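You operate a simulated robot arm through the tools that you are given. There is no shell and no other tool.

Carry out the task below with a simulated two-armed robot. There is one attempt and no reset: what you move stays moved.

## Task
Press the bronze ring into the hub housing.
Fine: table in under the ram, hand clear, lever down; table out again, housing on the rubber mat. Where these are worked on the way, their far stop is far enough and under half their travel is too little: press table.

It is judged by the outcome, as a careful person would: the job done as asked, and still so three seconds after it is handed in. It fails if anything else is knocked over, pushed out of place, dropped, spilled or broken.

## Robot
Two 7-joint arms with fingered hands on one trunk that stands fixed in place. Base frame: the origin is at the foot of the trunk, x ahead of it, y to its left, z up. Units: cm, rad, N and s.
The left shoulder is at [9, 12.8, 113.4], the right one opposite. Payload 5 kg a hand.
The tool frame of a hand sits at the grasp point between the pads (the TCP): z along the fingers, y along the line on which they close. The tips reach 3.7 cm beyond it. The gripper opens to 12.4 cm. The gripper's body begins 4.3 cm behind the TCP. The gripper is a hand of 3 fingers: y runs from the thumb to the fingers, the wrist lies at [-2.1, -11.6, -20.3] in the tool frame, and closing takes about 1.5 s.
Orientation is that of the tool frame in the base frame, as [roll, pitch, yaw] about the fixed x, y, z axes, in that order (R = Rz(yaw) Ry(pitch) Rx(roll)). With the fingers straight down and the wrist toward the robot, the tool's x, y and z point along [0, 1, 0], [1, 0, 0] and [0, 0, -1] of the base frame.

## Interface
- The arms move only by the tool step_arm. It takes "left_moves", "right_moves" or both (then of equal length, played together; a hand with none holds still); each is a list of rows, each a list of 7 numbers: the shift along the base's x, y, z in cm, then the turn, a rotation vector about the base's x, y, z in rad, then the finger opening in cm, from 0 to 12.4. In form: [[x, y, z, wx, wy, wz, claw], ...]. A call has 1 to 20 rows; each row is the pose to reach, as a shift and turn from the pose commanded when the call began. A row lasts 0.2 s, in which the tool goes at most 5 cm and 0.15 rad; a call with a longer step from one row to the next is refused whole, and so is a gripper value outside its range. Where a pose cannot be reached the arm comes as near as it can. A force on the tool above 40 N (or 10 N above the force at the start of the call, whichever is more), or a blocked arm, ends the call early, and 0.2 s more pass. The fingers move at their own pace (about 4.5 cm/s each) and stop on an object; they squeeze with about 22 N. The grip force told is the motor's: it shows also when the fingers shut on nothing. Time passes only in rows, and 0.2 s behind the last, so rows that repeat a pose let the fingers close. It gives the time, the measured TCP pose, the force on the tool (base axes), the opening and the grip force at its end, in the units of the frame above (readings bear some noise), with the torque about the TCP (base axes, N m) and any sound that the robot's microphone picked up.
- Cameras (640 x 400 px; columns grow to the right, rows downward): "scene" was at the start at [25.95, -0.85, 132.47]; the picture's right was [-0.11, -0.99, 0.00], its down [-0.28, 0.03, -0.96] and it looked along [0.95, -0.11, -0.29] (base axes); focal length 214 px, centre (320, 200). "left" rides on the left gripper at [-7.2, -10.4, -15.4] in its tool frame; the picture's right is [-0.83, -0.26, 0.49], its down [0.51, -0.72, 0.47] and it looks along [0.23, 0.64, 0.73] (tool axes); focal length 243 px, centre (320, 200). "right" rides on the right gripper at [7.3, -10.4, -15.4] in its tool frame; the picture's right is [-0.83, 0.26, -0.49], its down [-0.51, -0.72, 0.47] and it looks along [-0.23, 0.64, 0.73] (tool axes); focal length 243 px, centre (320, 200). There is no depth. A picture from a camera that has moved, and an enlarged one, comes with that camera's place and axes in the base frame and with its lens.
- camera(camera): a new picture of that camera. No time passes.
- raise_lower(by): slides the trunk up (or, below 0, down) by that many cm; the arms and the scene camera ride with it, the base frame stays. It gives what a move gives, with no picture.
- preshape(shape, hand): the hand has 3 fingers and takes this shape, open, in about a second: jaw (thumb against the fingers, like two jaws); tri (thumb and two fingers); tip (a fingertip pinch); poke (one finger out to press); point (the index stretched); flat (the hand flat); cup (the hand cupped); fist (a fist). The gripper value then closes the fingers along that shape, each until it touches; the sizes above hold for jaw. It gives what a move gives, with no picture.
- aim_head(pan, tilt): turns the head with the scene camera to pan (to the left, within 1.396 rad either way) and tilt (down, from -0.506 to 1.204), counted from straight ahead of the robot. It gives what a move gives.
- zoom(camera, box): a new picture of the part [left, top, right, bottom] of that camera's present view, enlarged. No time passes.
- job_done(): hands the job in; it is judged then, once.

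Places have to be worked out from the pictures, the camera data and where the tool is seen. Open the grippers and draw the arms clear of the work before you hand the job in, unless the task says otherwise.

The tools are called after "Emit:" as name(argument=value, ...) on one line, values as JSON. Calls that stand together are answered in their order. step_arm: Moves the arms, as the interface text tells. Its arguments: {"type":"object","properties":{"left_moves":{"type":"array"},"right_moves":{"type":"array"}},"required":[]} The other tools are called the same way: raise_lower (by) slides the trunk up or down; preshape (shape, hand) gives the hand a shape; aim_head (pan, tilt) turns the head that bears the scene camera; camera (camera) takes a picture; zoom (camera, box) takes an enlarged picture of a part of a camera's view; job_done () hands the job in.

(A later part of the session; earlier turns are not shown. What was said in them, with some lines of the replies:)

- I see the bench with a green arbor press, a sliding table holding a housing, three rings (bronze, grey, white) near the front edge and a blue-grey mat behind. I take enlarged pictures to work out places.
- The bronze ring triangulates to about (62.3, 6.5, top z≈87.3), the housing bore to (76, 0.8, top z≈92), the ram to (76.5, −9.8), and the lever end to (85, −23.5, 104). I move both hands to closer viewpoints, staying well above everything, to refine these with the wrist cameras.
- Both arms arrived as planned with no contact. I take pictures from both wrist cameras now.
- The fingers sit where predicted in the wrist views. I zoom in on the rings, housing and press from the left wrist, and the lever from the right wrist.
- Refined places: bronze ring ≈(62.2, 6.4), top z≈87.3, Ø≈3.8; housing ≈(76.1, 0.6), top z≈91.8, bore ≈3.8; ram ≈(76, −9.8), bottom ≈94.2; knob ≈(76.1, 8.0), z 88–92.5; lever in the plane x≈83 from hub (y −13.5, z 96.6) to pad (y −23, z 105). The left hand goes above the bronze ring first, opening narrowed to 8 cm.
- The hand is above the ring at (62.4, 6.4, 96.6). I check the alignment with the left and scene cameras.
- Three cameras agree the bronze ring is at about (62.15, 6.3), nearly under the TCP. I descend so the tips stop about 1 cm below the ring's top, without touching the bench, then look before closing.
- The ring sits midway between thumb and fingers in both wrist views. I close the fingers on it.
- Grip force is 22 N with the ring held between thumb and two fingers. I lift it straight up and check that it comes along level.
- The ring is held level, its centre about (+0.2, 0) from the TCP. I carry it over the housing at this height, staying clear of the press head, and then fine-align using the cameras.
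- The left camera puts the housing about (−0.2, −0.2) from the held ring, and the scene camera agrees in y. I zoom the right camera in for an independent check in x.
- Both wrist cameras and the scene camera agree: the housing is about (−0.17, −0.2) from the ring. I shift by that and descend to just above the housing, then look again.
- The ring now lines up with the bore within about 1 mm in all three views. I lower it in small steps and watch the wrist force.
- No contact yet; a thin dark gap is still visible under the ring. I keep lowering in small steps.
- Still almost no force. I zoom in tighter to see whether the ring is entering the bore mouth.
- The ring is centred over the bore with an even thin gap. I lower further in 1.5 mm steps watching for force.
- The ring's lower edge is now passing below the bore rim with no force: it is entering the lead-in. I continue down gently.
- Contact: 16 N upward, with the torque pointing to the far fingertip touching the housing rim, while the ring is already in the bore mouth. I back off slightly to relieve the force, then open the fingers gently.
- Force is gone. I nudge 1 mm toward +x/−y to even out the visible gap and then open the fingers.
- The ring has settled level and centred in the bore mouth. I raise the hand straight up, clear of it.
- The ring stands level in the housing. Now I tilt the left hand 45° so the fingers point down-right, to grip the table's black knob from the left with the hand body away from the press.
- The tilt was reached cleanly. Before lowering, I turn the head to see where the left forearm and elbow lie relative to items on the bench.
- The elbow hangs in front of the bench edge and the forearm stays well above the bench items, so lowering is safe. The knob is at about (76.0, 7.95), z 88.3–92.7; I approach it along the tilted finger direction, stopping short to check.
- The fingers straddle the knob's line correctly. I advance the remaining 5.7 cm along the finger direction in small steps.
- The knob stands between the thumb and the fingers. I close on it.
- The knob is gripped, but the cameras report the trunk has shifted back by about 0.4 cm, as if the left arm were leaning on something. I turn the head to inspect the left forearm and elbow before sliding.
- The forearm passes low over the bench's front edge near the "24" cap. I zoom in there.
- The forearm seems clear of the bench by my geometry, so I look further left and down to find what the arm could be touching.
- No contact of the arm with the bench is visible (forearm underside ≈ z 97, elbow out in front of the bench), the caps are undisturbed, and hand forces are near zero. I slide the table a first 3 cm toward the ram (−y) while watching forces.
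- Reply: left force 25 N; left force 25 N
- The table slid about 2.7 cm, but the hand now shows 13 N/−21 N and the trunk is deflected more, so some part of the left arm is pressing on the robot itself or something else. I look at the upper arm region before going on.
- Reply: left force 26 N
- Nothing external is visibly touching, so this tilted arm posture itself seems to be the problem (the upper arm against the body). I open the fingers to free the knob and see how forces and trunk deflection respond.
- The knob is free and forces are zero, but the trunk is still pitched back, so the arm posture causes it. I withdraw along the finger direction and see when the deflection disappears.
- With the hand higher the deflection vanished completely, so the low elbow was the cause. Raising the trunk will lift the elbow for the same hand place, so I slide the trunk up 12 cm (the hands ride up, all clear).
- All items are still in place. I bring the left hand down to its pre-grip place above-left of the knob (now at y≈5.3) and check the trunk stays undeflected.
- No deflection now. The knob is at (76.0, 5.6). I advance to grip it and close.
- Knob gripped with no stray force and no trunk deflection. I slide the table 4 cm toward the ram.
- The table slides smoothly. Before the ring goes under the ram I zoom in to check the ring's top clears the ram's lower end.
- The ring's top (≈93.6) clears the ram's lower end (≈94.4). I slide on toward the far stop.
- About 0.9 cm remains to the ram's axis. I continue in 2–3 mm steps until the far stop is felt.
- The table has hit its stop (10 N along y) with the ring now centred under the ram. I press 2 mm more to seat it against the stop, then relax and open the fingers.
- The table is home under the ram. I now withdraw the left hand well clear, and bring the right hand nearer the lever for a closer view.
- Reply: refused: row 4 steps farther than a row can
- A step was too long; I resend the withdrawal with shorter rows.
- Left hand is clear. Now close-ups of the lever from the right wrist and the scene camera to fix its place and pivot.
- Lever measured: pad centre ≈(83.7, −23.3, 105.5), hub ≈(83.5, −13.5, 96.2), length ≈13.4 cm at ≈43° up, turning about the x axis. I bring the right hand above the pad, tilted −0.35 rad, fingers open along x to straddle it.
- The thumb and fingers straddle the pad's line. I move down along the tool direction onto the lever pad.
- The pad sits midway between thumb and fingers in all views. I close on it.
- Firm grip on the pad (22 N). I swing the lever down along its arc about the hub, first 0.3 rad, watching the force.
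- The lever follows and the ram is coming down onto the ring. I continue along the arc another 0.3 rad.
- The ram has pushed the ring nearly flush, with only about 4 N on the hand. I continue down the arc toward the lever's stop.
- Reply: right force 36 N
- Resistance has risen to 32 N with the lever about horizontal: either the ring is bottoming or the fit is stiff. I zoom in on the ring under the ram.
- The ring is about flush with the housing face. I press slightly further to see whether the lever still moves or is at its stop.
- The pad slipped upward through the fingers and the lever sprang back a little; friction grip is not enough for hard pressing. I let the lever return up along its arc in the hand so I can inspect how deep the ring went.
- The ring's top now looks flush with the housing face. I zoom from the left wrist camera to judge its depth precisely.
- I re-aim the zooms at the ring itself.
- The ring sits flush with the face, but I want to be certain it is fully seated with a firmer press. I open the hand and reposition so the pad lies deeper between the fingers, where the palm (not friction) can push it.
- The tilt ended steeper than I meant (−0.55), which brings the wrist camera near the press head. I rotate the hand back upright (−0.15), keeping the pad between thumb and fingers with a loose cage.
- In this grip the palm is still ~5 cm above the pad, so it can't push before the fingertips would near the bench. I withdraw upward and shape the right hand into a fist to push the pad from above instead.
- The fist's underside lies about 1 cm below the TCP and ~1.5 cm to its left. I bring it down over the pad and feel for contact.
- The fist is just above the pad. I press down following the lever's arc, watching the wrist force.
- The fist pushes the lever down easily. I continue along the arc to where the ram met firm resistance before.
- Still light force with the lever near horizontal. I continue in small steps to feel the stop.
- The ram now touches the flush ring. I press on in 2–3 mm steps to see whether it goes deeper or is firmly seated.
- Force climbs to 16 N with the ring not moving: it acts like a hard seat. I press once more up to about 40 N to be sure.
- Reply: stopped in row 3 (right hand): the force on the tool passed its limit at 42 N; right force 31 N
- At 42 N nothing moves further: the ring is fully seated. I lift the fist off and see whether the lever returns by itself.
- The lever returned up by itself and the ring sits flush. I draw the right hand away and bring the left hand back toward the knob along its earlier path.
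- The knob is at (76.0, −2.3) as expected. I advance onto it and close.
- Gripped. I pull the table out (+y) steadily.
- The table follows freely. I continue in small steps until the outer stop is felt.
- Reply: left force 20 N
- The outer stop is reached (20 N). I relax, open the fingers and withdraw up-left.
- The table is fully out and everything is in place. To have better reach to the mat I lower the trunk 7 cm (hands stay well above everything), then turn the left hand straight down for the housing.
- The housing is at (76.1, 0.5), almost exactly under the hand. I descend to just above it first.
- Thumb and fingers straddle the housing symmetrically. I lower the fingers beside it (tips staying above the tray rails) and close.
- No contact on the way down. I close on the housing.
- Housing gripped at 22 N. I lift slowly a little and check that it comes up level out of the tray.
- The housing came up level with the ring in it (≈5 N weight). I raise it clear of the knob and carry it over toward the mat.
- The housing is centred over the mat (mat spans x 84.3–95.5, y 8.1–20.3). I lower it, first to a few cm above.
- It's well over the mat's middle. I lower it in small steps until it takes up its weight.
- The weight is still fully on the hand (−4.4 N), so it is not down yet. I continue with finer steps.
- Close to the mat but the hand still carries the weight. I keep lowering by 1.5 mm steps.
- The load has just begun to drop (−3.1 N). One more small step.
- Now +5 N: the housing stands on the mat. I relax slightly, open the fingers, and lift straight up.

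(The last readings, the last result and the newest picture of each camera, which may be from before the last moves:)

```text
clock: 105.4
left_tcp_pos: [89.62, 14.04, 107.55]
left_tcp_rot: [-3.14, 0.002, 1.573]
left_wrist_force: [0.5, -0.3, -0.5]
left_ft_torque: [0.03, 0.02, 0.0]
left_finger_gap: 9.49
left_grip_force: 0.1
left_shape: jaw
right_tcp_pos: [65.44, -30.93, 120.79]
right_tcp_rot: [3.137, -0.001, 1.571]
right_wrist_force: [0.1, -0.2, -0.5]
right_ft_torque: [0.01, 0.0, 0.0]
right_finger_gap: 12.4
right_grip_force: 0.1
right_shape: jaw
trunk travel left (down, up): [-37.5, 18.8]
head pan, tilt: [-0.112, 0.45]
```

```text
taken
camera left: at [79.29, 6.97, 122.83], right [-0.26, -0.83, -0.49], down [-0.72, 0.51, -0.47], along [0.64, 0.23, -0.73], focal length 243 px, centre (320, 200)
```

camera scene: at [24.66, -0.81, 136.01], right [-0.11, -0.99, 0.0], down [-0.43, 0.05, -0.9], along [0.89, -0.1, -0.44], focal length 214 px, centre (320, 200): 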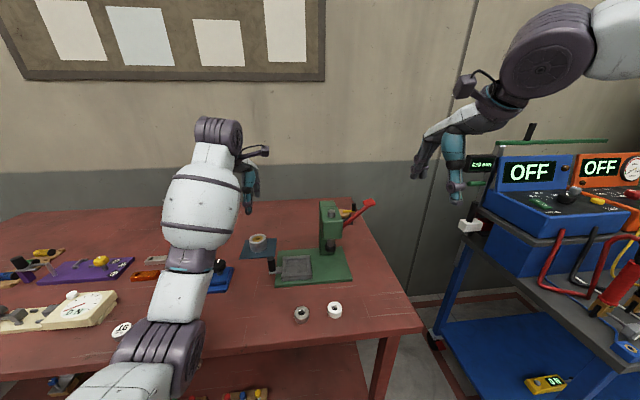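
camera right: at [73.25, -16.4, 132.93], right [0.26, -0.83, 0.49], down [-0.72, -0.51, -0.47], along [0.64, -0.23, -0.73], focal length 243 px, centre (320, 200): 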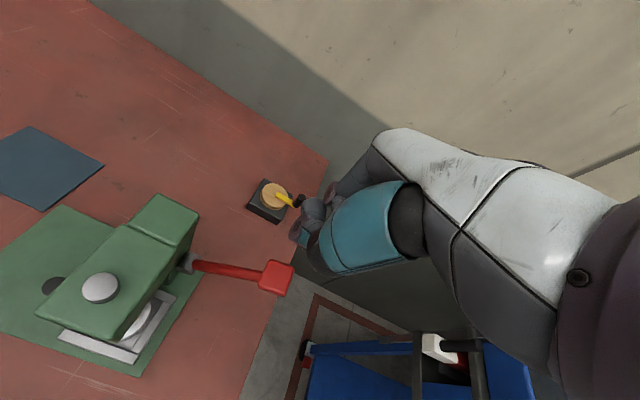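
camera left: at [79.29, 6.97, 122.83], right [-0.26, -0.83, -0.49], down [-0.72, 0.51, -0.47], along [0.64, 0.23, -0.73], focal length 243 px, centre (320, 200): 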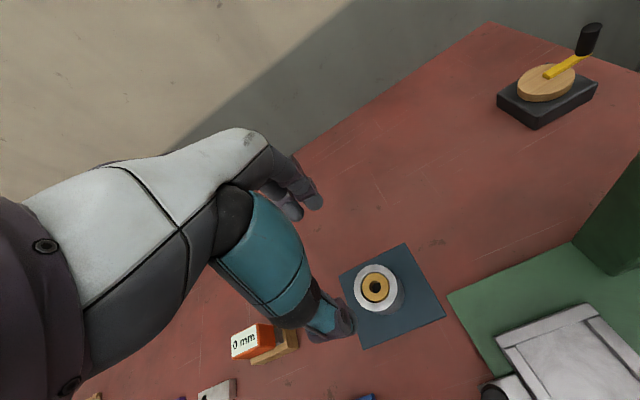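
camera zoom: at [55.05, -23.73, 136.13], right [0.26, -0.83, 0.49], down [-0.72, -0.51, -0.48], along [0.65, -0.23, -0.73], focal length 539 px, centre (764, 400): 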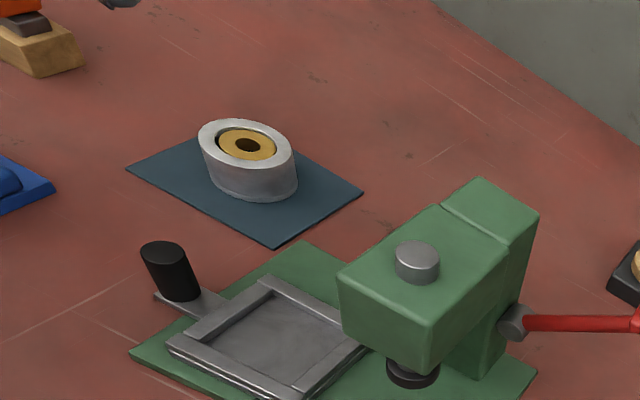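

The housing with its ring stands in the middle of the mat; the table is out and empty. I draw the left arm up and back, clear of the work.

Emit:
step_arm(left_moves=[[0, 0, 4, 0, 0, 0, 9.5], [-1, 0.5, 8, 0, 0, 0, 9.5], [-4, 1.5, 11, 0, 0, 0, 9.5], [-7.5, 2.5, 13.5, 0, 0, 0, 9.5], [-11, 3.5, 16, 0, 0, 0, 12], [-15, 4.5, 18, 0, 0, 0, 12], [-18.5, 5.5, 20, 0, 0, 0, 12], [-22, 6.5, 22, 0, 0, 0, 12], [-25, 7.5, 24, 0, 0, 0, 12], [-25, 7.5, 24, 0, 0, 0, 12]], right_moves=[[0, 0, 0, 0, 0, 0, 12.4], [0, 0, 1, 0, 0, 0, 12.4], [0, 0, 2, 0, 0, 0, 12.4], [-1, 0, 4, 0, 0, 0, 12.4], [-2, 0, 6, 0, 0, 0, 12.4], [-3, 0, 8, 0, 0, 0, 12.4], [-4, 0, 10, 0, 0, 0, 12.4], [-5, 0, 11, 0, 0, 0, 12.4], [-6, 0, 12, 0, 0, 0, 12.4], [-6, 0, 12, 0, 0, 0, 12.4]])

Emit:
camera(camera="scene")

Emit:
zoom(camera="scene", box=[220, 190, 380, 300])

Emit:
camera(camera="left")

```text
clock: 107.6
left_tcp_pos: [64.75, 21.64, 131.31]
left_tcp_rot: [-3.14, 0.001, 1.573]
left_wrist_force: [0.1, 0.4, 0.3]
left_ft_torque: [0.0, 0.01, -0.01]
left_finger_gap: 11.95
left_grip_force: 0.1
left_shape: jaw
right_tcp_pos: [59.68, -31.09, 132.75]
right_tcp_rot: [3.137, -0.002, 1.573]
right_wrist_force: [0.3, 0.5, -0.5]
right_ft_torque: [0.05, 0.02, 0.01]
right_finger_gap: 12.38
right_grip_force: 0.0
right_shape: jaw
trunk travel left (down, up): [-37.5, 18.8]
head pan, tilt: [-0.112, 0.45]
```

```text
taken
camera scene: at [24.77, -0.87, 135.98], right [-0.11, -0.99, 0.0], down [-0.43, 0.05, -0.9], along [0.89, -0.1, -0.44], focal length 214 px, centre (320, 200)
```

scene: 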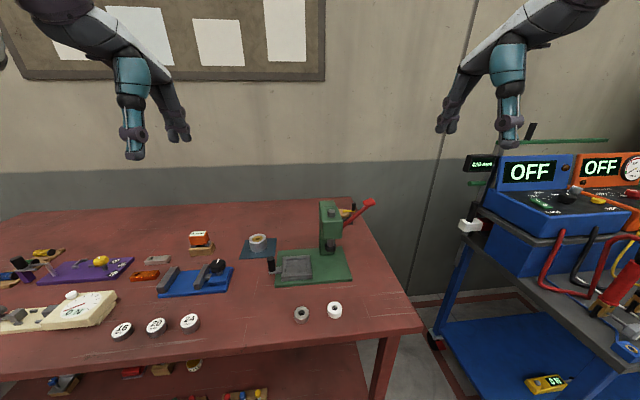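

```text
3.64 times, centred on (300, 245) of scene
camera zoom: at [24.77, -0.87, 135.98], right [-0.11, -0.99, 0.0], down [-0.43, 0.05, -0.9], along [0.89, -0.1, -0.44], focal length 780 px, centre (393, 36)
```

zoom: 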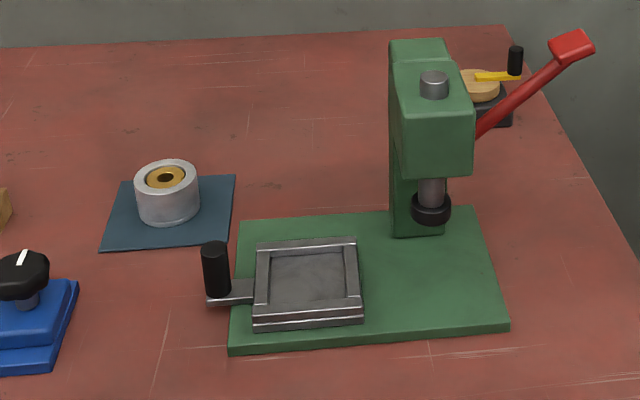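

```text
taken
camera left: at [54.47, 14.46, 146.67], right [-0.26, -0.83, -0.49], down [-0.72, 0.51, -0.47], along [0.64, 0.23, -0.73], focal length 243 px, centre (320, 200)
```

left: 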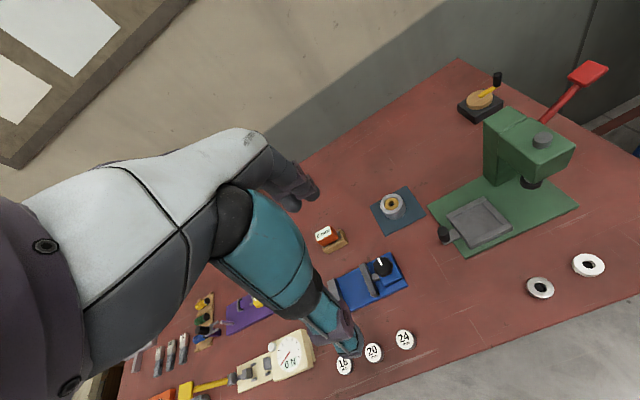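

Everything is as asked: the ring is seated in the housing, the housing stands on the rubber mat, the table is out, the lever is up, both hands are open and clear, and nothing else has moved. I hand the job in.

Emit:
job_done()

```text
The job is handed in.
```

The bronze ring is pressed into the hub housing, and the housing now stands on the rubber mat. I have handed the job in.

- **Pressing:** I slid the table in to its far stop and moved the left hand clear before bringing the lever down. The first press slipped: the lever pad slid up through my fingers. I pressed again from above with a closed fist, and at about 42 N the ring went no further. Its top is flush with the housing face.
- **Afterwards:** The lever went back up by itself. I pulled the table out to its outer stop, lifted the housing out with the ring in it, and set it down near the middle of the mat.
- **Final state:** In the last pictures nothing else on the bench has moved or fallen, and both hands are open and clear of the work.

The first time I slid the table, the left arm's tilted posture strained the trunk backward. I let go with the table partly in, raised the trunk 12 cm and finished the slide from there. The trunk is now about 5 cm higher than at the start.
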